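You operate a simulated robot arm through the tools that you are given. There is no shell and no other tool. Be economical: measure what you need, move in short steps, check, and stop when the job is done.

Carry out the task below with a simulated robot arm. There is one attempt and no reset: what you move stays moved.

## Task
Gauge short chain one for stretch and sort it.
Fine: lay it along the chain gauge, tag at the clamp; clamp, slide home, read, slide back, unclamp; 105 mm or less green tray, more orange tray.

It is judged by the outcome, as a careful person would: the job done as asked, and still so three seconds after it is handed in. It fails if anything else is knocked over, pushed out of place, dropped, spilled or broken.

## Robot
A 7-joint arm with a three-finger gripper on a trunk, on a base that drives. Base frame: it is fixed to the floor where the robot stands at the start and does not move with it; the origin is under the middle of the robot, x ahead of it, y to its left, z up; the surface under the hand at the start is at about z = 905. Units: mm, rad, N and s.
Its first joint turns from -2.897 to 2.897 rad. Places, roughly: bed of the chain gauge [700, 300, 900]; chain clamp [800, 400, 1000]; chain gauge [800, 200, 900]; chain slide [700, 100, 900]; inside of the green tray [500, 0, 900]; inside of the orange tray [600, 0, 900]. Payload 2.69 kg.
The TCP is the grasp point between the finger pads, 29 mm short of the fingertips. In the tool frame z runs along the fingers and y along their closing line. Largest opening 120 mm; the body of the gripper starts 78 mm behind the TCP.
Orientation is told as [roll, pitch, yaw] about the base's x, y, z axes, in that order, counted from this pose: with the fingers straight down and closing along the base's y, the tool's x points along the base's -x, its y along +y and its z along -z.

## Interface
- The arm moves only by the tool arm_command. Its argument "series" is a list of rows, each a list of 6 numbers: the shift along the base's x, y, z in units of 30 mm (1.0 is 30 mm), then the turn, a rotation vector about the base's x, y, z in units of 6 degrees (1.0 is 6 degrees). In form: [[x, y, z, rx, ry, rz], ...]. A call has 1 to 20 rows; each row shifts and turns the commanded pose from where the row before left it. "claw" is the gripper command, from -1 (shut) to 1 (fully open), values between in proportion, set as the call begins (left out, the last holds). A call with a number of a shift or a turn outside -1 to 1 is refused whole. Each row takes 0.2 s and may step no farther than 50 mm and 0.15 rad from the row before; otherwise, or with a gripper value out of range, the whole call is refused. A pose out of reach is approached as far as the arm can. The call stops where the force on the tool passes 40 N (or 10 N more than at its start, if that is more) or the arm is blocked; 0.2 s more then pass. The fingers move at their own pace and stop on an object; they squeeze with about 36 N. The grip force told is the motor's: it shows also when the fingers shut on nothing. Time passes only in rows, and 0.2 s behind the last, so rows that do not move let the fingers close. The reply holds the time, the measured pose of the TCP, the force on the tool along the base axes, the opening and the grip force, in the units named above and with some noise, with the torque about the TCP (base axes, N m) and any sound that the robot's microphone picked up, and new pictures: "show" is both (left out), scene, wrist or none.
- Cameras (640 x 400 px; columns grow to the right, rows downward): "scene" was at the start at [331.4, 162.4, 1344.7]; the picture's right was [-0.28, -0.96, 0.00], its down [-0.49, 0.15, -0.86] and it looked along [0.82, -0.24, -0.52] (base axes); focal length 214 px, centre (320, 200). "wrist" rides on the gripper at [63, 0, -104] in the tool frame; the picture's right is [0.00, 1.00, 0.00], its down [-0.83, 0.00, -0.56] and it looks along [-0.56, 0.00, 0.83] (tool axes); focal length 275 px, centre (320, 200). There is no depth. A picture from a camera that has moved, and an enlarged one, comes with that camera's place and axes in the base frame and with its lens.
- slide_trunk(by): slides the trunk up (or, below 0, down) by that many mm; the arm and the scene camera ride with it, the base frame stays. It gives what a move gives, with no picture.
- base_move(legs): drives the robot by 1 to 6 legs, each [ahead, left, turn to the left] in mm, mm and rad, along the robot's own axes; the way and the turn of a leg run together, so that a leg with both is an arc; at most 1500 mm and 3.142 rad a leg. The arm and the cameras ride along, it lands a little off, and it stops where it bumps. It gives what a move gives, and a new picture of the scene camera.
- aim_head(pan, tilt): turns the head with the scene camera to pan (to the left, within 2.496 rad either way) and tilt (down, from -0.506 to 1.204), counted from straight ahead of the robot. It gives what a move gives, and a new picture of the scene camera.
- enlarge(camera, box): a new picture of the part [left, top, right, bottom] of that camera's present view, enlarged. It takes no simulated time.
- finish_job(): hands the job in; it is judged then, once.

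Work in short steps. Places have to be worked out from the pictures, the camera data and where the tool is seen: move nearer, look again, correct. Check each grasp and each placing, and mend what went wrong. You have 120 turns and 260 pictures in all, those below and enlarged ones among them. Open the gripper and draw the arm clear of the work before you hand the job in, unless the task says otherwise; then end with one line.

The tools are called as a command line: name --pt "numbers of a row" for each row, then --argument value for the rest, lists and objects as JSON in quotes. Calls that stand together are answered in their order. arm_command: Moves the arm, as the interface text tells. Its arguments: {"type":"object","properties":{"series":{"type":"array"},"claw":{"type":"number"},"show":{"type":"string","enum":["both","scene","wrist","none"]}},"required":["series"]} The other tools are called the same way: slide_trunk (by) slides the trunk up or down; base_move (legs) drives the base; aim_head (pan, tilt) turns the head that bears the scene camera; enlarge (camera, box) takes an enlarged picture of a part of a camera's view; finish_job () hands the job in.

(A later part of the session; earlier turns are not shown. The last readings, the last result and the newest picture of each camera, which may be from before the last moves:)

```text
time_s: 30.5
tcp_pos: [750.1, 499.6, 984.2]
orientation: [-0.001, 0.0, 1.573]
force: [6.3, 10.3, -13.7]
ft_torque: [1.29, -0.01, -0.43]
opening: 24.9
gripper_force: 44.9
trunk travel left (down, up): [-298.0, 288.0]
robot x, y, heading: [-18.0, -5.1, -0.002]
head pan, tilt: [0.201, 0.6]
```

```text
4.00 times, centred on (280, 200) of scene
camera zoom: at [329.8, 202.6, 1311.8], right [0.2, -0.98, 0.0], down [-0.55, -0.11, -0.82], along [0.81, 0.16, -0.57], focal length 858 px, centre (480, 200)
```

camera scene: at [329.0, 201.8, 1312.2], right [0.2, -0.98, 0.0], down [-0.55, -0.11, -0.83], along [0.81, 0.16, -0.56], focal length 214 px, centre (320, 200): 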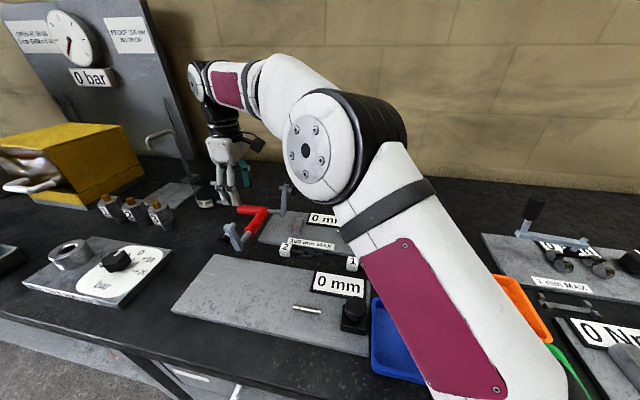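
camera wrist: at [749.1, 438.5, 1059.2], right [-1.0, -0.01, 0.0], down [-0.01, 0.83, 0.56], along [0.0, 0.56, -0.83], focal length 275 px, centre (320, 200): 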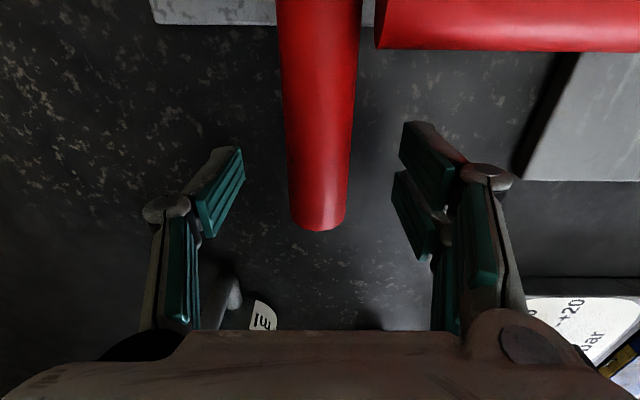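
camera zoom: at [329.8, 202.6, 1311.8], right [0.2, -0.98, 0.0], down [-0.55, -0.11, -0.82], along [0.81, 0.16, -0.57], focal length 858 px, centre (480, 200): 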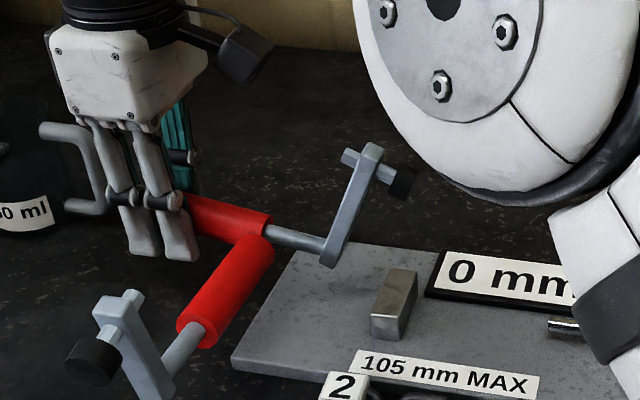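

It pivots as expected. Continuing the arc to about 50°, turning the hand partly with the handle.

arm_command --pt "0 -0.11 0.34 0.6 0 0" --pt "0 -0.15 0.36 0.6 0 0" --pt "0 -0.19 0.343 0.6 0 0" --pt "0 -0.223 0.32 0.6 0 0" --pt "0 -0.257 0.293 0.6 0 0" --pt "0 -0.287 0.267 0.6 0 0" --show "none"

enlarge --camera "scene" --box '[200, 150, 360, 250]'

```text
time_s: 31.9
tcp_pos: [750.3, 461.3, 1044.7]
orientation: [-0.003, -0.38, 1.572]
force: [1.7, 14.5, 3.6]
ft_torque: [0.82, 0.41, -0.53]
opening: 24.9
gripper_force: 44.7
trunk travel left (down, up): [-298.0, 288.0]
robot x, y, heading: [-14.2, -5.2, -0.007]
head pan, tilt: [0.201, 0.6]
```

```text
4.00 times, centred on (280, 200) of scene
camera zoom: at [329.0, 202.4, 1312.2], right [0.2, -0.98, 0.0], down [-0.55, -0.11, -0.82], along [0.81, 0.16, -0.57], focal length 858 px, centre (480, 200)
```

zoom: 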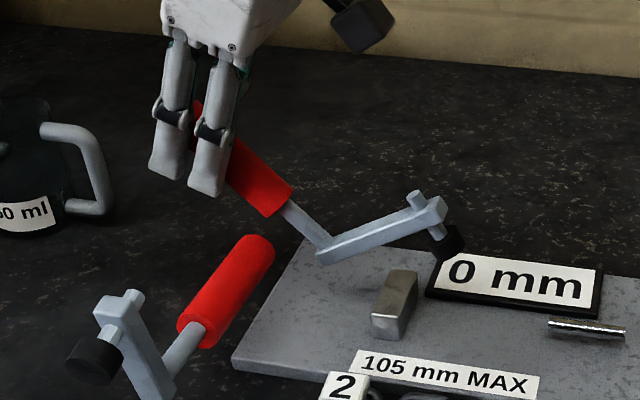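

Continuing to about 74°.

arm_command --pt "0 -0.313 0.23 0.5 0 0" --pt "0 -0.333 0.19 0.5 0 0" --pt "0 -0.353 0.155 0.5 0 0" --pt "0 -0.37 0.12 0.5 0 0" --show "none"

enlarge --camera "scene" --box '[200, 150, 360, 250]'

```text
time_s: 32.9
tcp_pos: [750.6, 418.4, 1063.3]
orientation: [-0.001, -0.585, 1.57]
force: [4.9, 8.2, 8.5]
ft_torque: [0.99, 0.78, -0.43]
opening: 25.1
gripper_force: 45.3
trunk travel left (down, up): [-298.0, 288.0]
robot x, y, heading: [-11.5, -1.8, -0.004]
head pan, tilt: [0.201, 0.6]
```

```text
4.00 times, centred on (280, 200) of scene
camera zoom: at [329.0, 201.9, 1312.2], right [0.2, -0.98, 0.0], down [-0.55, -0.11, -0.83], along [0.81, 0.16, -0.56], focal length 858 px, centre (480, 200)
```

zoom: 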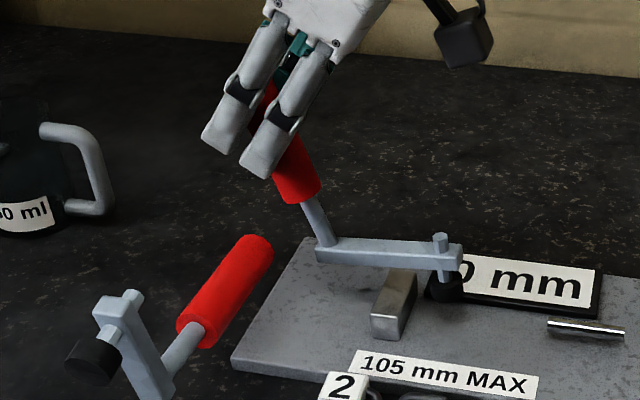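

The pad lands at about (750, 305), just in front of the block: that's where the tag goes. Now I'll reverse the arc to reopen the clamp.

arm_command --pt "0 0.37 -0.12 -0.5 0 0" --pt "0 0.353 -0.155 -0.5 0 0" --pt "0 0.333 -0.19 -0.5 0 0" --pt "0 0.313 -0.23 -0.5 0 0" --pt "0 0.287 -0.267 -0.6 0 0" --pt "0 0.257 -0.293 -0.6 0 0" --pt "0 0.223 -0.32 -0.6 0 0" --pt "0 0.19 -0.343 -0.6 0 0" --pt "0 0.15 -0.36 -0.6 0 0" --pt "0 0.11 -0.34 -0.6 0 0" --pt "0 0.08 -0.3 0 0 0" --pt "0 0.05 -0.33 0 0 0" --pt "0 0.02 -0.28 0 0 0" --show "none"

enlarge --camera "scene" --box '[200, 150, 360, 250]'

```text
time_s: 35.7
tcp_pos: [750.7, 502.2, 959.3]
orientation: [-0.004, -0.003, 1.572]
force: [20.3, -3.2, 7.7]
ft_torque: [-1.3, 0.03, -0.34]
opening: 24.3
gripper_force: 45.4
trunk travel left (down, up): [-298.0, 288.0]
robot x, y, heading: [-15.5, -2.9, 0.001]
head pan, tilt: [0.201, 0.6]
```

```text
4.00 times, centred on (280, 200) of scene
camera zoom: at [329.7, 201.8, 1312.0], right [0.2, -0.98, 0.0], down [-0.55, -0.11, -0.82], along [0.81, 0.16, -0.57], focal length 858 px, centre (480, 200)
```

zoom: 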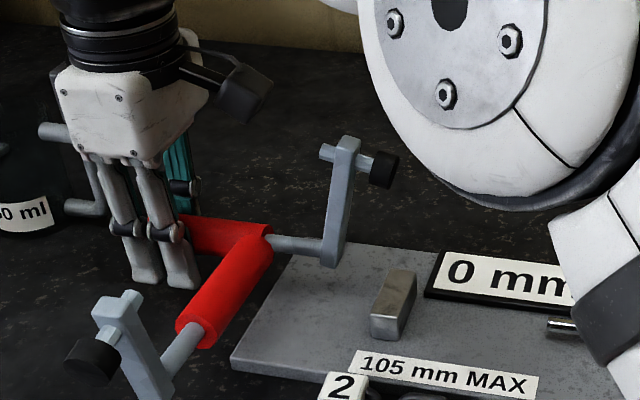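

Clamp is open again. Release, rise and travel to a viewing spot near chain 1.

arm_command --pt "0 0 0 0 0 0" --pt "0 0 0 0 0 0" --pt "0 0 0.9 0 0 0" --pt "0 0 1 0 0 0" --pt "0 0 1 0 0 0" --pt "0 0 1 0 0 0" --pt "0 0 1 0 0 0" --pt "0 0 1 0 0 0" --claw 0.25 --show "none"

arm_command --pt "-0.21 -0.93 0 0 0 0" --pt "-0.21 -0.93 0 0 0 0" --pt "-0.21 -0.93 0 0 0 0" --pt "-0.21 -0.93 0 0 0 0" --pt "-0.21 -0.93 0 0 0 0" --pt "-0.21 -0.93 0 0 0 0" --pt "-0.21 -0.93 0 0 0 0" --pt "-0.21 -0.93 0 0 0 0" --pt "-0.21 -0.93 0 0 0 0" --pt "-0.21 -0.93 0 0 0 0" --pt "-0.21 -0.93 0 0 0 0" --pt "-0.21 -0.93 -0.5 0 0 0" --pt "-0.21 -0.93 -0.8 0 0 0" --pt "-0.21 -0.93 -0.8 0 0 0" --show "wrist"

enlarge --camera "wrist" --box '[200, 50, 440, 200]'

```text
time_s: 37.5
tcp_pos: [728.6, 494.0, 1126.8]
orientation: [-0.001, -0.001, 1.572]
force: [-0.4, 0.4, -0.9]
ft_torque: [0.0, 0.07, -0.03]
opening: 75.0
gripper_force: 0.0
out of reach, approached as far as the arm can: row 7, 8
trunk travel left (down, up): [-298.0, 288.0]
robot x, y, heading: [-14.3, -3.2, -0.009]
head pan, tilt: [0.201, 0.6]
```

```text
time_s: 40.5
tcp_pos: [644.7, 102.1, 1065.1]
orientation: [0.0, 0.0, 1.57]
force: [0.1, 1.0, -0.2]
ft_torque: [-0.02, -0.01, -0.04]
opening: 75.2
gripper_force: 0.1
trunk travel left (down, up): [-298.0, 288.0]
robot x, y, heading: [-16.0, -6.1, -0.002]
head pan, tilt: [0.201, 0.6]
camera wrist: at [643.3, 39.4, 1168.8], right [-1.0, -0.01, 0.0], down [-0.01, 0.83, 0.56], along [0.0, 0.56, -0.83], focal length 275 px, centre (320, 200)
```

wrist: 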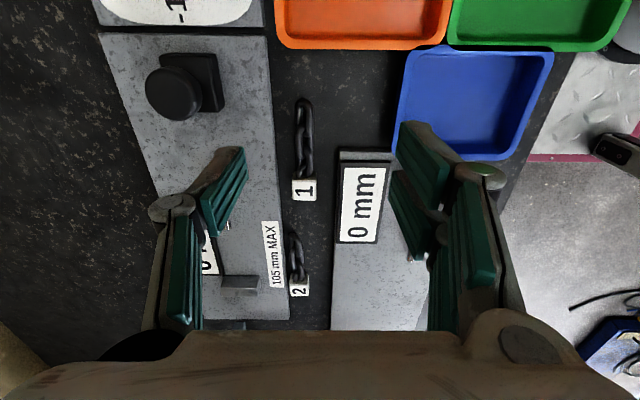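

```text
2.67 times, centred on (320, 125) of wrist
camera zoom: at [643.3, 39.4, 1168.8], right [-1.0, -0.01, 0.0], down [-0.01, 0.83, 0.56], along [0.0, 0.56, -0.83], focal length 734 px, centre (320, 400)
```

zoom: 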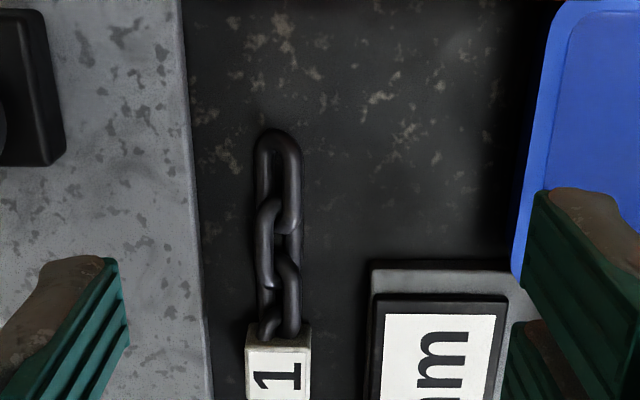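

Tag 1 is at about (659, 187). There's ~16 mm between tag and the gauge plate edge, so I'll narrow the opening to ~34 mm and approach to z≈1000 for a check.

arm_command --pt "0.16 0.95 -0.3 0 0 0" --pt "0.16 0.95 -0.6 0 0 0" --pt "0.16 0.93 -0.6 0 0 0" --pt "0 0 -0.6 0 0 0" --claw -0.43 --show "none"

enlarge --camera "wrist" --box '[160, 60, 480, 260]'

```text
time_s: 41.5
tcp_pos: [655.3, 187.6, 1000.6]
orientation: [-0.003, 0.001, 1.572]
force: [0.2, -1.0, -0.4]
ft_torque: [0.0, 0.01, 0.01]
opening: 34.0
gripper_force: 0.0
trunk travel left (down, up): [-298.0, 288.0]
robot x, y, heading: [-16.4, 0.6, 0.0]
head pan, tilt: [0.201, 0.6]
```

```text
2.00 times, centred on (320, 160) of wrist
camera zoom: at [655.8, 124.7, 1104.8], right [-1.0, -0.01, 0.0], down [-0.01, 0.83, 0.56], along [0.0, 0.56, -0.83], focal length 551 px, centre (320, 280)
```

zoom: 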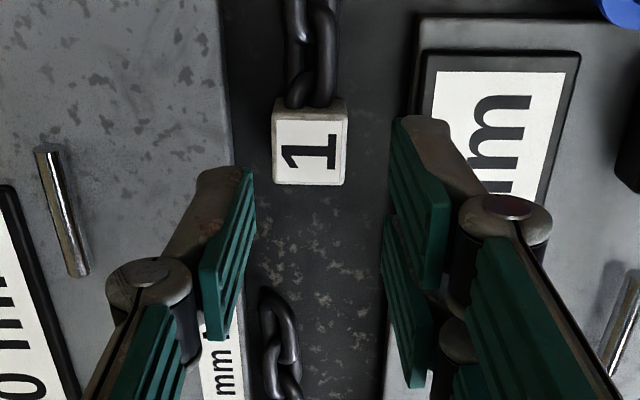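

Tag centre is (659, 191). Reduce opening to 30 mm, align, and descend to z≈944.

arm_command --pt "0.11 0.1 -0.6 0 0 0" --pt "0 0 -0.6 0 0 0" --pt "0 0 0 0 0 0" --claw -0.5 --show "none"

enlarge --camera "wrist" --box '[160, 60, 480, 260]'

```text
time_s: 42.3
tcp_pos: [659.7, 190.9, 964.8]
orientation: [0.0, -0.001, 1.573]
force: [0.4, 0.1, 0.6]
ft_torque: [0.01, 0.03, 0.02]
opening: 30.1
gripper_force: 0.1
trunk travel left (down, up): [-298.0, 288.0]
robot x, y, heading: [-14.9, -6.3, -0.003]
head pan, tilt: [0.201, 0.6]
```

```text
2.00 times, centred on (320, 160) of wrist
camera zoom: at [659.4, 127.8, 1069.0], right [-1.0, -0.01, 0.0], down [-0.01, 0.83, 0.56], along [0.0, 0.56, -0.83], focal length 551 px, centre (320, 280)
```

zoom: 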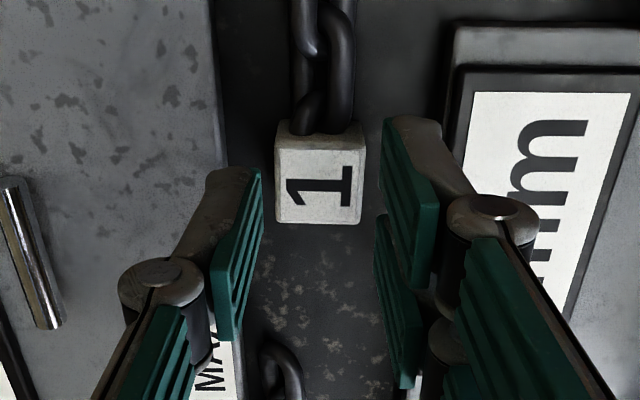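

Well aligned. Descend 21 mm and close.

arm_command --pt "0 -0.03 -0.4 0 0 0" --pt "0 0 -0.3 0 0 0" --pt "0 0 0 0 0 0" --show "none"

arm_command --pt "0 0 0 0 0 0" --pt "0 0 0 0 0 0" --claw -1 --show "none"

enlarge --camera "wrist" --box '[160, 60, 480, 260]'

```text
time_s: 43.1
tcp_pos: [659.5, 190.6, 943.1]
orientation: [0.0, 0.0, 1.573]
force: [0.2, 0.4, 0.0]
ft_torque: [0.04, 0.01, 0.01]
opening: 29.9
gripper_force: 0.1
trunk travel left (down, up): [-298.0, 288.0]
robot x, y, heading: [-14.7, -3.7, -0.005]
head pan, tilt: [0.201, 0.6]
```

```text
time_s: 43.7
tcp_pos: [660.6, 190.6, 944.0]
orientation: [0.0, -0.001, 1.572]
force: [-0.3, -0.6, -0.6]
ft_torque: [-0.04, 0.0, 0.01]
opening: 25.6
gripper_force: 35.9
trunk travel left (down, up): [-298.0, 288.0]
robot x, y, heading: [-17.3, -1.0, -0.002]
head pan, tilt: [0.201, 0.6]
```

```text
2.00 times, centred on (320, 160) of wrist
camera zoom: at [659.6, 127.8, 1047.8], right [-1.0, -0.01, 0.0], down [-0.01, 0.83, 0.56], along [0.0, 0.56, -0.83], focal length 551 px, centre (320, 280)
```

zoom: 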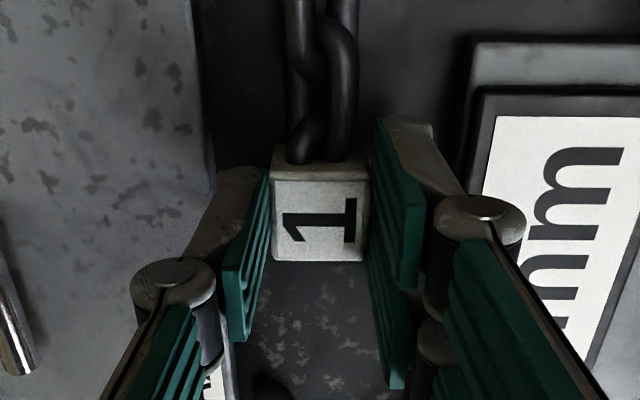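

Tag gripped (25.6 mm). Lift 45 mm and see how the chain behaves.

arm_command --pt "0 0 0.5 0 0 0" --pt "0 0 0.5 0 0 0" --pt "0 0 0.5 0 0 0" --pt "0 0 0 0 0 0" --show "none"

enlarge --camera "scene" --box '[280, 200, 440, 300]'

enlarge --camera "wrist" --box '[160, 0, 480, 200]'

```text
time_s: 44.7
tcp_pos: [660.1, 189.3, 989.4]
orientation: [0.001, 0.002, 1.573]
force: [-0.2, -0.4, -0.2]
ft_torque: [0.0, -0.02, -0.01]
opening: 0.0
gripper_force: 28.4
trunk travel left (down, up): [-298.0, 288.0]
robot x, y, heading: [-14.4, -1.7, -0.006]
head pan, tilt: [0.201, 0.6]
```

```text
4.00 times, centred on (360, 250) of scene
camera zoom: at [329.2, 201.7, 1312.2], right [0.2, -0.98, 0.0], down [-0.55, -0.11, -0.83], along [0.81, 0.16, -0.56], focal length 858 px, centre (160, 0)
```

zoom: 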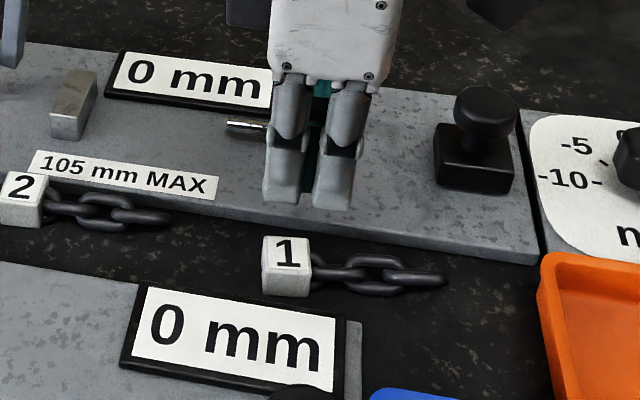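

```text
2.00 times, centred on (320, 100) of wrist
camera zoom: at [659.2, 126.8, 1093.6], right [-1.0, -0.01, 0.0], down [0.0, 0.83, 0.56], along [0.0, 0.56, -0.83], focal length 551 px, centre (320, 400)
```

zoom: 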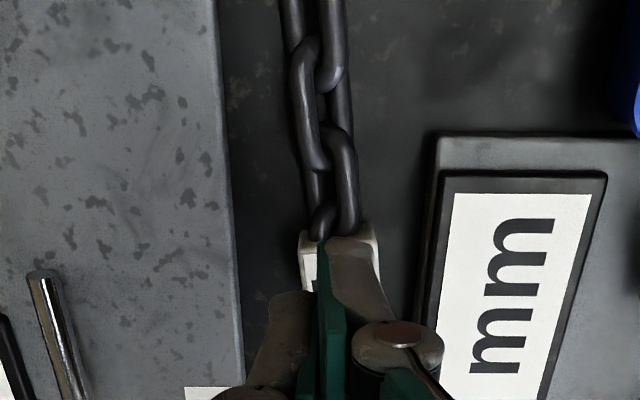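

The shallow grip slipped; the tag stayed on the bench, slightly turned. Open and look again.

arm_command --pt "0 0 0 0 0 0" --pt "0 0 0 0 0 0" --claw -0.48 --show "none"

enlarge --camera "wrist" --box '[160, 20, 480, 220]'

```text
time_s: 45.3
tcp_pos: [659.5, 190.3, 989.0]
orientation: [0.0, -0.001, 1.572]
force: [-0.6, 0.4, -0.8]
ft_torque: [-0.01, 0.0, 0.02]
opening: 31.0
gripper_force: 0.0
trunk travel left (down, up): [-298.0, 288.0]
robot x, y, heading: [-17.1, -6.4, 0.001]
head pan, tilt: [0.201, 0.6]
```

```text
2.00 times, centred on (320, 120) of wrist
camera zoom: at [659.2, 126.8, 1093.5], right [-1.0, -0.01, 0.0], down [-0.01, 0.83, 0.56], along [0.0, 0.56, -0.83], focal length 551 px, centre (320, 360)
```

zoom: 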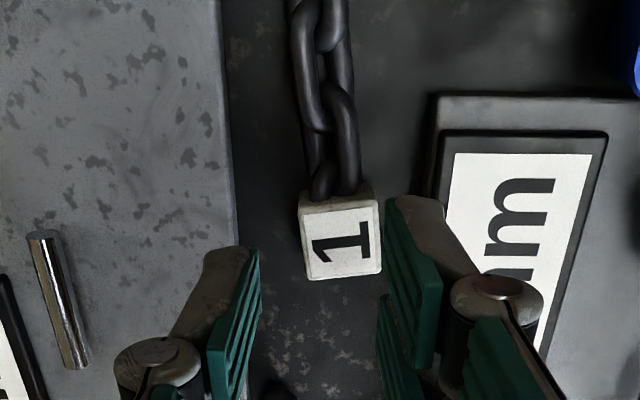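

Tag now at (653, 192), turned about 5°. Align to it and go deeper (z≈938).

arm_command --pt "-0.21 0.05 0 0 0 0.8" --pt "0 0 -0.7 0 0 0" --pt "0 0 0 0 0 0" --show "none"

enlarge --camera "wrist" --box '[160, 20, 480, 220]'

```text
time_s: 46.1
tcp_pos: [652.7, 191.9, 968.2]
orientation: [-0.003, 0.0, 1.658]
force: [1.4, 0.4, -0.1]
ft_torque: [0.01, 0.02, 0.02]
opening: 31.2
gripper_force: 0.1
trunk travel left (down, up): [-298.0, 288.0]
robot x, y, heading: [-18.2, -1.0, -0.003]
head pan, tilt: [0.201, 0.6]
```

```text
2.00 times, centred on (320, 120) of wrist
camera zoom: at [658.1, 129.2, 1072.6], right [-1.0, -0.09, 0.0], down [-0.08, 0.83, 0.56], along [-0.05, 0.55, -0.83], focal length 551 px, centre (320, 360)
```

zoom: 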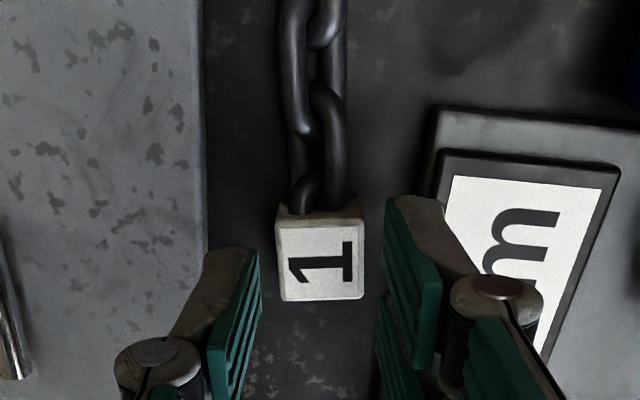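

Aligned. I'll shift 1.5 mm away from the near display, narrow to 29 mm, descend to z 938 and close.

arm_command --pt "0.05 0 -0.4 0 0 0" --pt "0 0 -0.35 0 0 0" --pt "0 0 -0.28 0 0 0" --pt "0 0 0 0 0 0" --claw -0.51 --show "none"

arm_command --pt "0 0 0 0 0 0" --pt "0 0 0 0 0 0" --pt "0 0 0 0 0 0" --claw -1 --show "none"

arm_command --pt "0 0 0.3 0 0 0" --pt "0 0 0.4 0 0 0" --pt "0 0 0.5 0 0 0" --pt "0 0 0 0 0 0" --show "scene"

enlarge --camera "scene" --box '[280, 200, 440, 300]'

```text
time_s: 46.9
tcp_pos: [654.7, 193.7, 944.4]
orientation: [-0.002, -0.001, 1.656]
force: [-3.3, 1.2, 10.9]
ft_torque: [0.11, 0.21, 0.07]
opening: 36.0
gripper_force: 1.7
trunk travel left (down, up): [-298.0, 288.0]
robot x, y, heading: [-15.7, -5.4, -0.007]
head pan, tilt: [0.201, 0.6]
stopped in row 3: the force on the tool passed its limit at 43 N (the readings are from after the stop); the commanded pose is now the measured one
```

```text
time_s: 47.6
tcp_pos: [655.5, 194.0, 946.9]
orientation: [-0.007, -0.003, 1.655]
force: [-6.8, -3.7, 16.6]
ft_torque: [0.06, 0.58, 0.12]
opening: 28.6
gripper_force: 36.1
trunk travel left (down, up): [-298.0, 288.0]
robot x, y, heading: [-18.5, -1.9, -0.005]
head pan, tilt: [0.201, 0.6]
stopped in row 3: the force on the tool passed its limit at 41 N (the readings are from after the stop); the commanded pose is now the measured one
```

```text
time_s: 48.6
tcp_pos: [655.8, 193.8, 981.8]
orientation: [-0.008, -0.002, 1.658]
force: [-0.3, 0.0, -1.9]
ft_torque: [0.0, 0.02, 0.0]
opening: 28.5
gripper_force: 35.9
trunk travel left (down, up): [-298.0, 288.0]
robot x, y, heading: [-13.0, 0.2, 0.0]
head pan, tilt: [0.201, 0.6]
camera scene: at [329.1, 201.7, 1312.1], right [0.2, -0.98, 0.0], down [-0.55, -0.11, -0.82], along [0.81, 0.16, -0.57], focal length 214 px, centre (320, 200)
```

scene: 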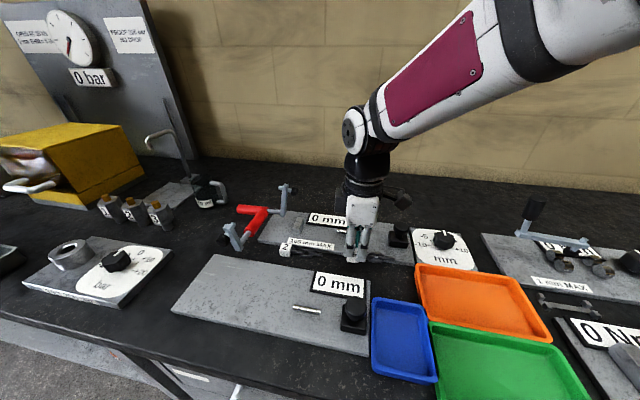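

```text
4.00 times, centred on (360, 250) of scene
camera zoom: at [329.1, 201.7, 1312.1], right [0.2, -0.98, 0.0], down [-0.55, -0.11, -0.82], along [0.81, 0.16, -0.57], focal length 858 px, centre (160, 0)
```

zoom: 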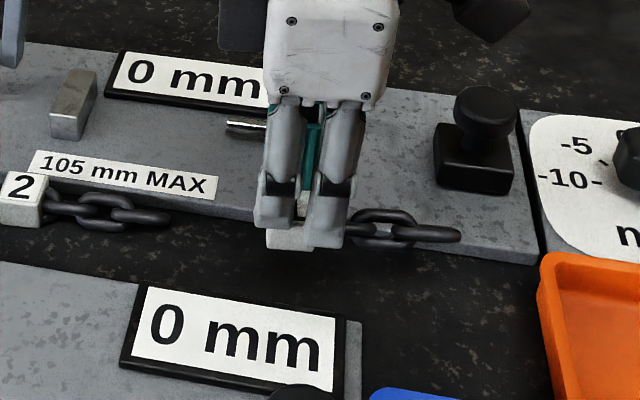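

The chain lifted and stays straight (rigid). Opening 28.5 suggests the tag is slightly askew; check with the wrist camera.

enlarge --camera "wrist" --box '[160, 20, 480, 220]'

enlarge --camera "scene" --box '[330, 225, 410, 275]'

```text
2.00 times, centred on (320, 120) of wrist
camera zoom: at [659.8, 130.5, 1085.4], right [-1.0, -0.09, -0.01], down [-0.08, 0.83, 0.56], along [-0.04, 0.56, -0.83], focal length 551 px, centre (320, 360)
```

zoom: 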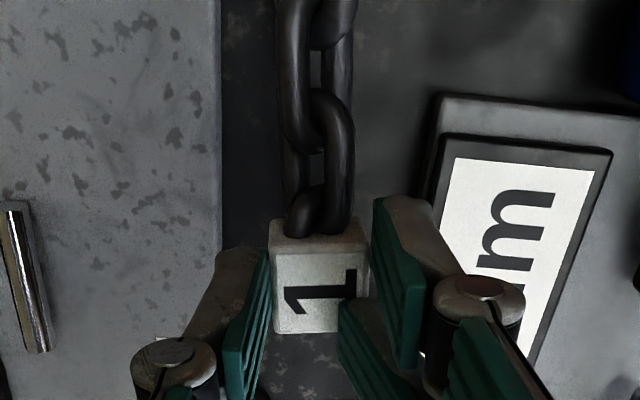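

```text
8.00 times, centred on (370, 250) of scene
camera zoom: at [329.1, 201.7, 1312.1], right [0.2, -0.98, 0.0], down [-0.55, -0.11, -0.82], along [0.81, 0.16, -0.57], focal length 1716 px, centre (-80, -200)
```

zoom: 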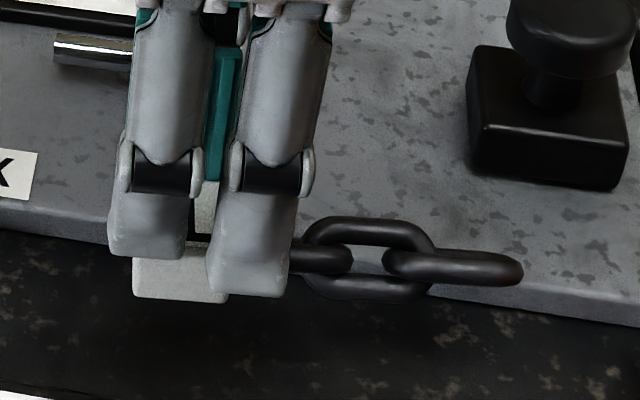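

The chain holds, sitting level in the grip, with the tag bottom ~42 mm below TCP. I'll rise, square the hand, and carry it over the bed (tag centre ≈ y 296, staying clear of the standing clamp arm).

arm_command --pt "0 0 0.8 0 0 0" --pt "0 0 0.8 0 0 0" --pt "0 0 0.7 0 0 -0.4" --pt "0.5 0.6 0 0 0 -0.4" --pt "0.6 0.75 0 0 0 0" --pt "0.6 0.75 0 0 0 0" --pt "0.6 0.75 0 0 0 0" --pt "0.6 0.72 0 0 0 0" --pt "0 0 0 0 0 0" --show "both"

enlarge --camera "wrist" --box '[160, 20, 480, 220]'

enlarge --camera "scene" --box '[240, 160, 400, 260]'

```text
time_s: 50.6
tcp_pos: [742.0, 300.5, 1051.6]
orientation: [-0.008, -0.003, 1.573]
force: [0.5, -0.1, -1.8]
ft_torque: [0.04, 0.01, -0.02]
opening: 28.3
gripper_force: 35.8
trunk travel left (down, up): [-298.0, 288.0]
robot x, y, heading: [-16.8, -3.8, -0.001]
head pan, tilt: [0.201, 0.6]
camera scene: at [329.0, 201.7, 1312.2], right [0.2, -0.98, 0.0], down [-0.55, -0.11, -0.83], along [0.81, 0.16, -0.56], focal length 214 px, centre (320, 200)
camera wrist: at [740.4, 236.3, 1154.7], right [-1.0, -0.01, -0.01], down [-0.01, 0.83, 0.56], along [0.0, 0.56, -0.83], focal length 275 px, centre (320, 200)
```

scene: 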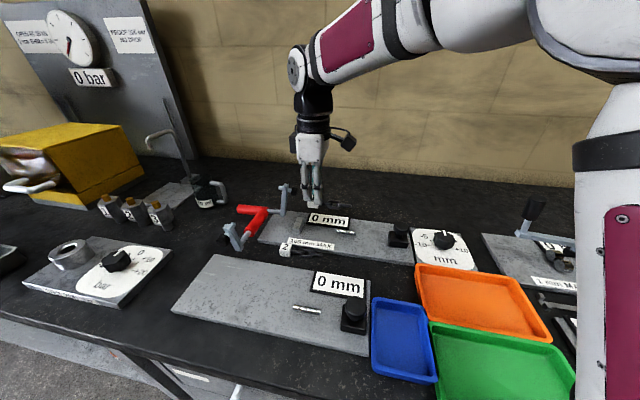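
wrist: 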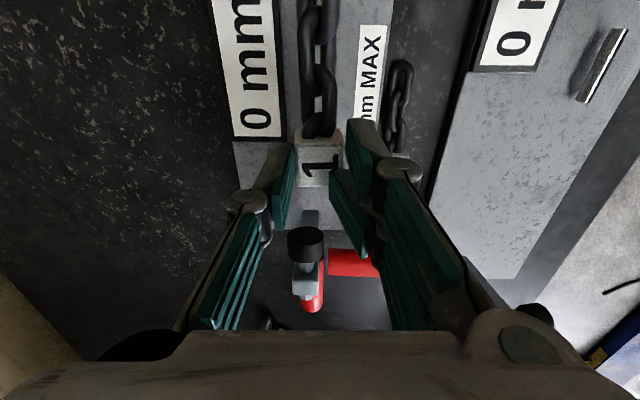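

```text
2.00 times, centred on (320, 120) of wrist
camera zoom: at [740.4, 236.3, 1154.7], right [-1.0, -0.01, -0.01], down [-0.01, 0.83, 0.56], along [0.0, 0.56, -0.83], focal length 551 px, centre (320, 360)
```

zoom: 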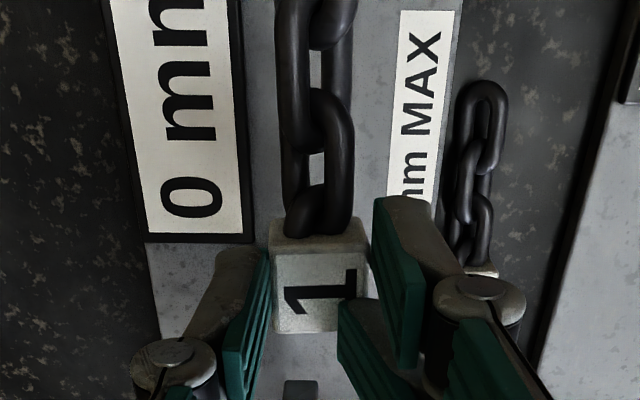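

```text
4.00 times, centred on (320, 210) of scene
camera zoom: at [329.0, 201.7, 1312.2], right [0.2, -0.98, 0.0], down [-0.55, -0.11, -0.83], along [0.81, 0.16, -0.56], focal length 858 px, centre (320, 160)
```

zoom: 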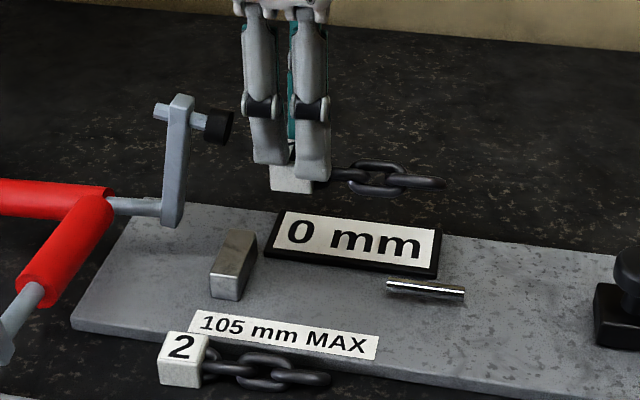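

Palm would come close to the clamp pad at this y, so I'll back off 12 mm in −y, then lower to just above the bed.

arm_command --pt "0 -0.4 0 0 0 0" --pt "0 0 -0.6 0 0 0" --pt "0 0 -0.8 0 0 0" --pt "0 0 -0.8 0 0 0" --pt "0 0 0 0 0 0" --show "none"

enlarge --camera "scene" --box '[250, 180, 410, 280]'

enlarge --camera "scene" --box '[300, 205, 364, 245]'

```text
time_s: 51.8
tcp_pos: [743.5, 289.1, 986.3]
orientation: [-0.008, -0.001, 1.572]
force: [0.2, 0.1, -1.5]
ft_torque: [0.03, -0.02, 0.01]
opening: 28.5
gripper_force: 36.0
trunk travel left (down, up): [-298.0, 288.0]
robot x, y, heading: [-17.2, -2.9, -0.006]
head pan, tilt: [0.201, 0.6]
```

```text
4.00 times, centred on (330, 230) of scene
camera zoom: at [329.1, 201.7, 1312.2], right [0.2, -0.98, 0.0], down [-0.55, -0.11, -0.83], along [0.81, 0.16, -0.57], focal length 858 px, centre (280, 80)
```

zoom: 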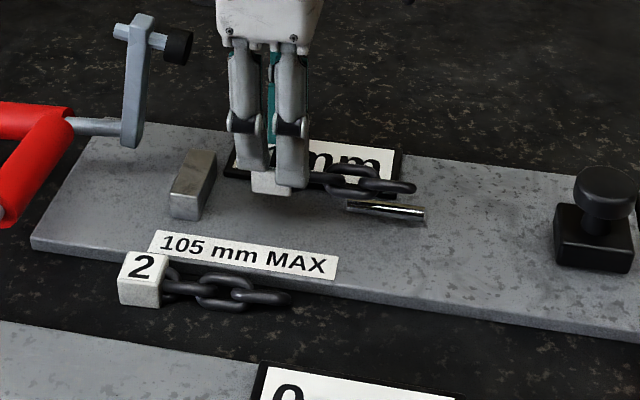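

```text
10.00 times, centred on (332, 225) of scene
camera zoom: at [329.1, 201.7, 1312.2], right [0.2, -0.98, 0.0], down [-0.55, -0.11, -0.83], along [0.81, 0.16, -0.57], focal length 2145 px, centre (200, -50)
```

zoom: 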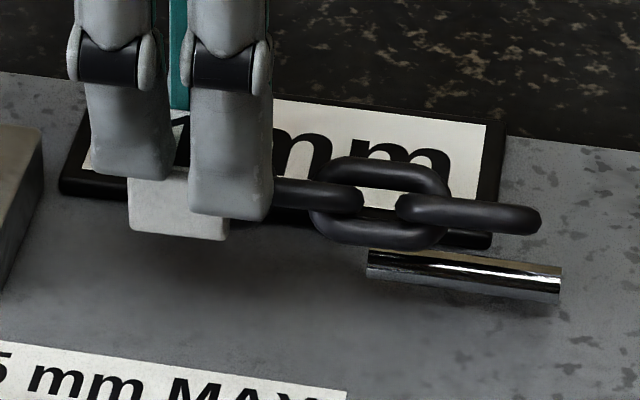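

Clear of the clamp. Lowering slowly in small steps, watching force for any touch with the pin.

arm_command --pt "0 0 -0.2 0 0 0" --pt "0 0 -0.2 0 0 0" --pt "0 0 -0.15 0 0 0" --pt "0 0 0 0 0 0" --show "none"

enlarge --camera "scene" --box '[300, 205, 364, 245]'

```text
time_s: 52.8
tcp_pos: [742.7, 286.0, 969.9]
orientation: [-0.007, -0.002, 1.572]
force: [0.3, -0.4, -1.3]
ft_torque: [0.04, 0.02, 0.01]
opening: 28.5
gripper_force: 35.9
trunk travel left (down, up): [-298.0, 288.0]
robot x, y, heading: [-13.9, -1.4, -0.004]
head pan, tilt: [0.201, 0.6]
```

```text
10.00 times, centred on (332, 225) of scene
camera zoom: at [329.1, 201.7, 1312.2], right [0.2, -0.98, 0.0], down [-0.55, -0.11, -0.82], along [0.81, 0.16, -0.57], focal length 2145 px, centre (200, -50)
```

zoom: 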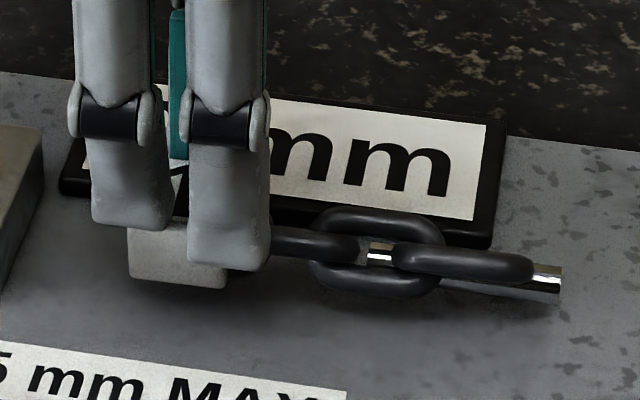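

No contact yet. Lower further toward the bed.

arm_command --pt "0 0 -0.12 0 0 0" --pt "0 0 -0.12 0 0 0" --pt "0 0 -0.1 0 0 0" --pt "0 0 0 0 0 0" --show "none"

enlarge --camera "scene" --box '[300, 205, 364, 245]'

```text
time_s: 53.8
tcp_pos: [744.1, 288.5, 959.4]
orientation: [-0.008, -0.004, 1.57]
force: [-0.7, -1.3, 14.1]
ft_torque: [0.16, 0.22, 0.01]
opening: 28.5
gripper_force: 36.3
trunk travel left (down, up): [-298.0, 288.0]
robot x, y, heading: [-13.3, -5.5, -0.004]
head pan, tilt: [0.201, 0.6]
```

```text
10.00 times, centred on (332, 225) of scene
camera zoom: at [328.5, 201.4, 1312.4], right [0.2, -0.98, 0.0], down [-0.55, -0.11, -0.83], along [0.81, 0.16, -0.56], focal length 2145 px, centre (200, -50)
```

zoom: 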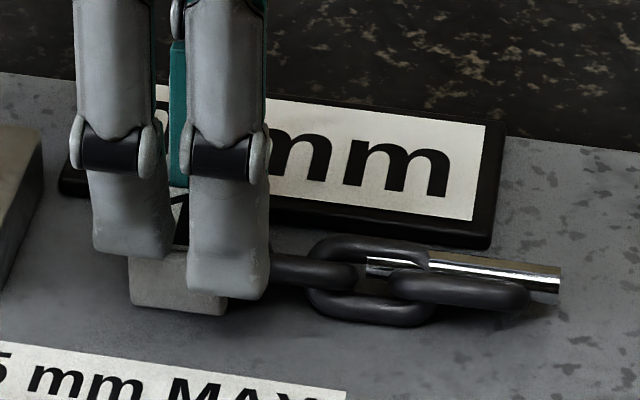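

The tag is on the bed (14 N contact) and the pin visibly passes through the link, so it doesn't obstruct. Tag centre is about y 283; I'll release here and regrip by the middle links to slide the tag up to the block, keeping the palm off the clamp.

arm_command --pt "0 0 0.03 0 0 0" --pt "0 0 0 0 0 0" --pt "0 0 0.4 0 0 0" --pt "0 0 0.8 0 0 0" --claw -0.42 --show "none"

arm_command --pt "0 -0.6 0.3 0 0 0" --pt "0 -0.7 0 0 0 0" --pt "0 0 0 0 0 0" --show "none"

enlarge --camera "wrist" --box '[160, 60, 480, 260]'

enlarge --camera "scene" --box '[270, 195, 366, 255]'

```text
time_s: 54.8
tcp_pos: [744.1, 289.2, 994.6]
orientation: [-0.007, -0.003, 1.571]
force: [0.4, -0.2, -0.3]
ft_torque: [0.02, 0.04, 0.03]
opening: 35.0
gripper_force: 0.1
trunk travel left (down, up): [-298.0, 288.0]
robot x, y, heading: [-16.1, -4.5, -0.003]
head pan, tilt: [0.201, 0.6]
```

```text
time_s: 55.6
tcp_pos: [744.1, 249.9, 1005.3]
orientation: [-0.007, -0.004, 1.572]
force: [0.8, 0.1, 0.4]
ft_torque: [-0.01, 0.0, 0.01]
opening: 34.9
gripper_force: 0.1
trunk travel left (down, up): [-298.0, 288.0]
robot x, y, heading: [-14.0, -4.7, -0.002]
head pan, tilt: [0.201, 0.6]
```

```text
2.00 times, centred on (320, 160) of wrist
camera zoom: at [742.5, 186.7, 1108.9], right [-1.0, -0.01, -0.01], down [-0.01, 0.83, 0.56], along [0.0, 0.56, -0.83], focal length 551 px, centre (320, 280)
```

zoom: 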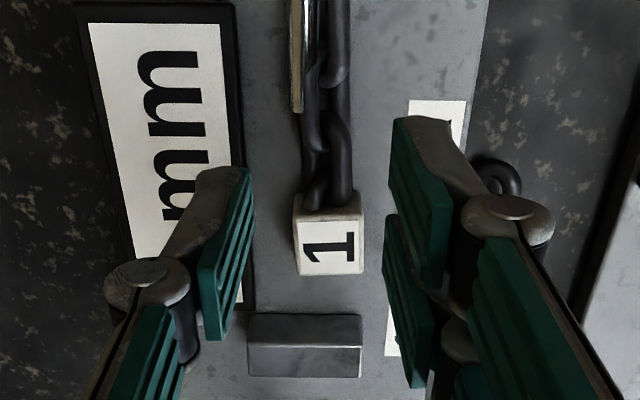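

```text
6.67 times, centred on (318, 225) of scene
camera zoom: at [329.1, 201.7, 1312.2], right [0.2, -0.98, 0.0], down [-0.55, -0.11, -0.83], along [0.81, 0.16, -0.56], focal length 1430 px, centre (333, 33)
```

zoom: 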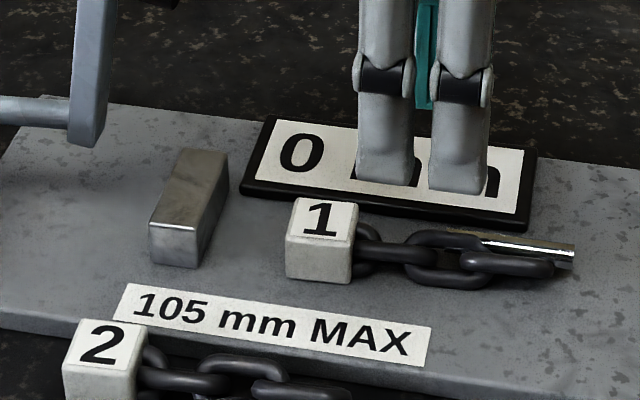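

Clear view: block face at y≈332, axis x≈748; tag centre (739, 280). I'll grip the middle links at y≈240 and slide the chain +8 in x and about +38 in y.

arm_command --pt "-0.12 -0.33 -0.3 0 0 0" --pt "0 0 -0.6 0 0 0" --pt "0 0 -0.6 0 0 0" --pt "0 0 -0.3 0 0 0" --pt "0 0 0 0 0 0" --claw -0.53 --show "none"

enlarge --camera "wrist" --box '[160, 60, 480, 260]'

```text
time_s: 56.8
tcp_pos: [739.6, 239.5, 950.8]
orientation: [-0.006, -0.005, 1.573]
force: [0.4, 0.3, 0.0]
ft_torque: [-0.04, -0.01, -0.01]
opening: 28.0
gripper_force: 0.1
trunk travel left (down, up): [-298.0, 288.0]
robot x, y, heading: [-15.5, -2.8, -0.005]
head pan, tilt: [0.201, 0.6]
```

```text
2.00 times, centred on (320, 160) of wrist
camera zoom: at [738.1, 175.8, 1054.6], right [-1.0, -0.01, -0.01], down [-0.01, 0.83, 0.56], along [0.0, 0.56, -0.83], focal length 551 px, centre (320, 280)
```

zoom: 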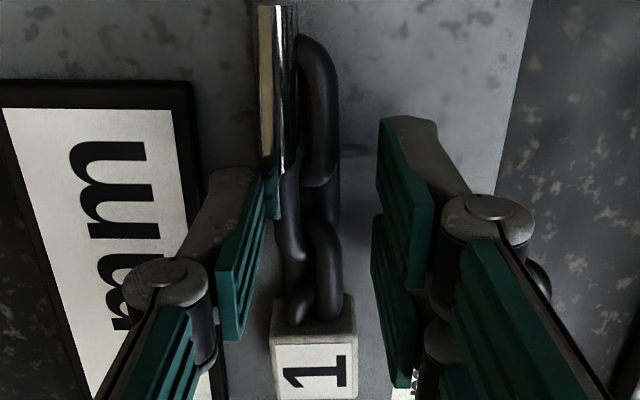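

Fingers straddle the links. Closing here and checking.

arm_command --pt "0 0 0 0 0 0" --pt "0 0 0 0 0 0" --claw -1 --show "none"

enlarge --camera "wrist" --box '[160, 60, 480, 260]'

```text
time_s: 57.4
tcp_pos: [740.0, 239.4, 952.4]
orientation: [-0.008, -0.004, 1.573]
force: [-0.3, 0.4, 0.7]
ft_torque: [-0.05, -0.01, 0.01]
opening: 15.8
gripper_force: 36.0
trunk travel left (down, up): [-298.0, 288.0]
robot x, y, heading: [-13.9, -2.5, -0.001]
head pan, tilt: [0.201, 0.6]
```

```text
2.00 times, centred on (320, 160) of wrist
camera zoom: at [738.1, 175.8, 1054.7], right [-1.0, -0.01, -0.01], down [-0.01, 0.83, 0.56], along [0.0, 0.56, -0.83], focal length 551 px, centre (320, 280)
```

zoom: 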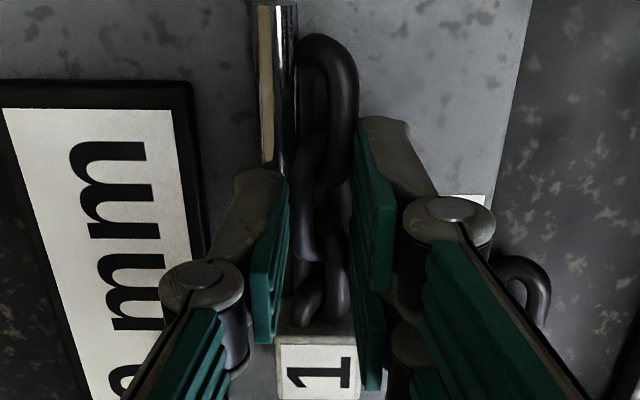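

Gripped on the links (15.8 mm). Lift 3 mm and slide +y by 36 mm, toward the block.

arm_command --pt "0 0 0.12 0 0 0" --pt "0 0.4 0 0 0 0" --pt "0 0.4 0 0 0 0" --pt "0 0.4 0 0 0 0" --pt "0 0 0 0 0 0" --show "none"

enlarge --camera "wrist" --box '[160, 60, 480, 260]'

enlarge --camera "scene" --box '[260, 190, 356, 250]'

```text
time_s: 58.6
tcp_pos: [740.0, 273.4, 954.8]
orientation: [-0.006, 0.003, 1.569]
force: [-5.3, -22.6, 1.4]
ft_torque: [-0.42, 0.12, 0.13]
opening: 15.5
gripper_force: 36.2
trunk travel left (down, up): [-298.0, 288.0]
robot x, y, heading: [-13.6, -5.5, -0.003]
head pan, tilt: [0.201, 0.6]
```

```text
2.00 times, centred on (320, 160) of wrist
camera zoom: at [738.8, 210.3, 1057.8], right [-1.0, 0.0, 0.0], down [0.0, 0.83, 0.55], along [0.0, 0.55, -0.83], focal length 551 px, centre (320, 280)
```

zoom: 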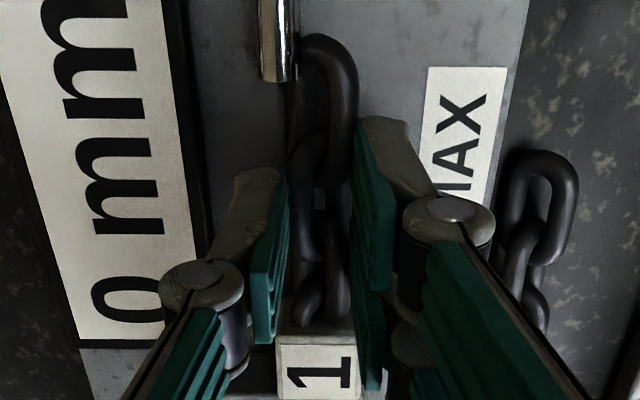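

```text
6.67 times, centred on (308, 220) of scene
camera zoom: at [328.9, 200.4, 1312.4], right [0.2, -0.98, 0.0], down [-0.55, -0.11, -0.83], along [0.81, 0.16, -0.56], focal length 1430 px, centre (400, 67)
```

zoom: 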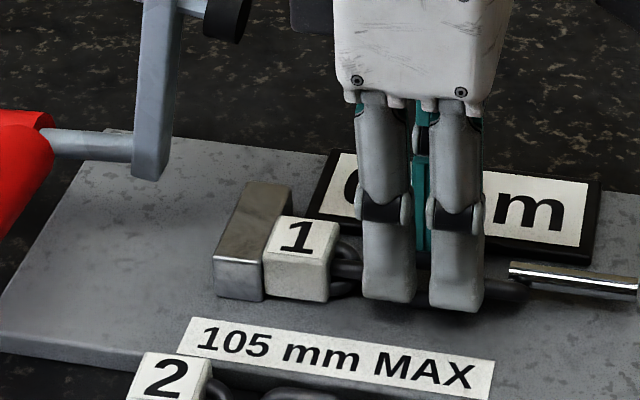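

The tag is against the block. Back off 1 mm and shift +x 7 mm to centre the chain on the block/pad axis, then lower onto the bed.

arm_command --pt "0.08 -0.05 0 0 0 0" --pt "0.08 0 0 0 0 0" --pt "0.08 0 0 0 0 0" --pt "0 0 -0.1 0 0 0" --pt "0 0 0 0 0 0" --show "none"

enlarge --camera "wrist" --box '[160, 60, 480, 260]'

enlarge --camera "scene" --box '[260, 190, 356, 250]'

```text
time_s: 59.8
tcp_pos: [747.2, 272.9, 952.9]
orientation: [-0.009, -0.004, 1.571]
force: [-1.3, -24.3, 7.8]
ft_torque: [-0.25, 0.0, -0.07]
opening: 15.9
gripper_force: 36.1
trunk travel left (down, up): [-298.0, 288.0]
robot x, y, heading: [-14.8, -3.2, -0.003]
head pan, tilt: [0.201, 0.6]
```

```text
2.00 times, centred on (320, 160) of wrist
camera zoom: at [746.2, 209.8, 1055.8], right [-1.0, 0.0, -0.01], down [-0.01, 0.83, 0.56], along [0.0, 0.56, -0.83], focal length 551 px, centre (320, 280)
```

zoom: 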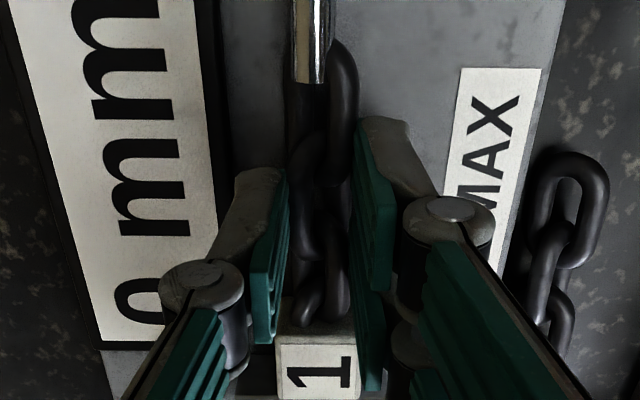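

```text
6.67 times, centred on (308, 220) of scene
camera zoom: at [328.8, 200.6, 1312.5], right [0.2, -0.98, 0.0], down [-0.55, -0.11, -0.83], along [0.81, 0.16, -0.56], focal length 1430 px, centre (400, 67)
```

zoom: 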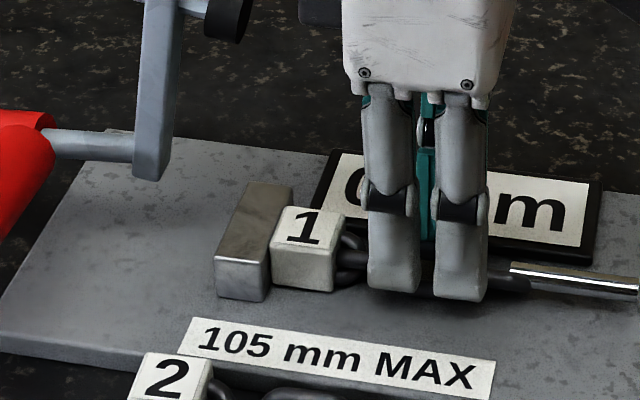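

Chain is on-axis, with the free end leaning ~2° toward −x. I'll back off 1 mm, turn +2°, and release.

arm_command --pt "0 -0.05 0 0 0 0.17" --pt "0 0 -0.03 0 0 0.17" --pt "0 0 0 0 0 0" --show "none"

arm_command --pt "0 0 0 0 0 0" --pt "0 0 0 0 0 0" --pt "0 0 0.5 0 0 0" --pt "0 -0.4 1 0 0 0" --pt "0 -0.6 1 0 0 0" --pt "0 -0.6 0.5 0 0 0" --claw -0.56 --show "none"

enlarge --camera "wrist" --box '[160, 60, 480, 260]'

enlarge --camera "scene" --box '[260, 190, 356, 250]'

```text
time_s: 60.6
tcp_pos: [748.1, 272.1, 950.8]
orientation: [-0.008, -0.005, 1.608]
force: [8.0, -14.3, 10.4]
ft_torque: [-0.77, -0.21, -0.55]
opening: 15.5
gripper_force: 36.5
trunk travel left (down, up): [-298.0, 288.0]
robot x, y, heading: [-16.6, -5.2, -0.004]
head pan, tilt: [0.201, 0.6]
```

```text
time_s: 62.0
tcp_pos: [745.9, 223.7, 1040.9]
orientation: [-0.005, -0.002, 1.607]
force: [0.2, 0.3, 0.1]
ft_torque: [0.01, 0.02, 0.0]
opening: 26.3
gripper_force: 0.0
trunk travel left (down, up): [-298.0, 288.0]
robot x, y, heading: [-13.6, -3.3, -0.007]
head pan, tilt: [0.201, 0.6]
```

```text
2.00 times, centred on (320, 160) of wrist
camera zoom: at [747.0, 162.3, 1143.6], right [-1.0, -0.04, -0.01], down [-0.04, 0.83, 0.56], along [-0.02, 0.56, -0.83], focal length 551 px, centre (320, 280)
```

zoom: 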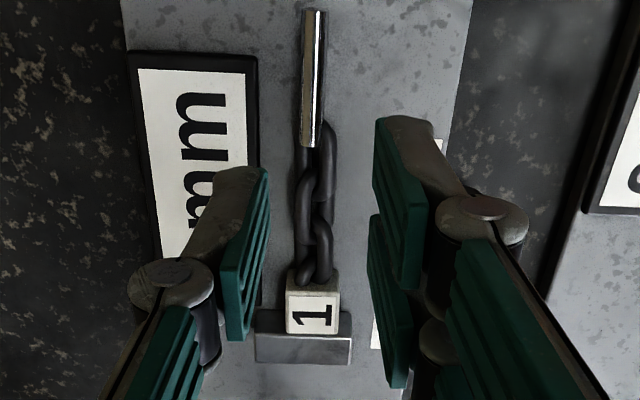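

```text
6.67 times, centred on (308, 220) of scene
camera zoom: at [329.2, 201.9, 1312.1], right [0.2, -0.98, 0.0], down [-0.55, -0.11, -0.82], along [0.81, 0.16, -0.57], focal length 1430 px, centre (400, 67)
```

zoom: 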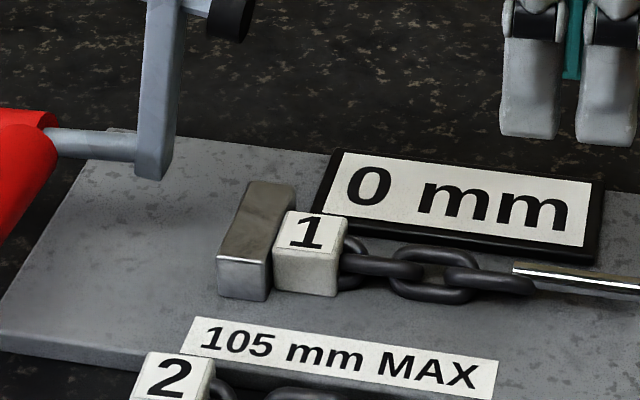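

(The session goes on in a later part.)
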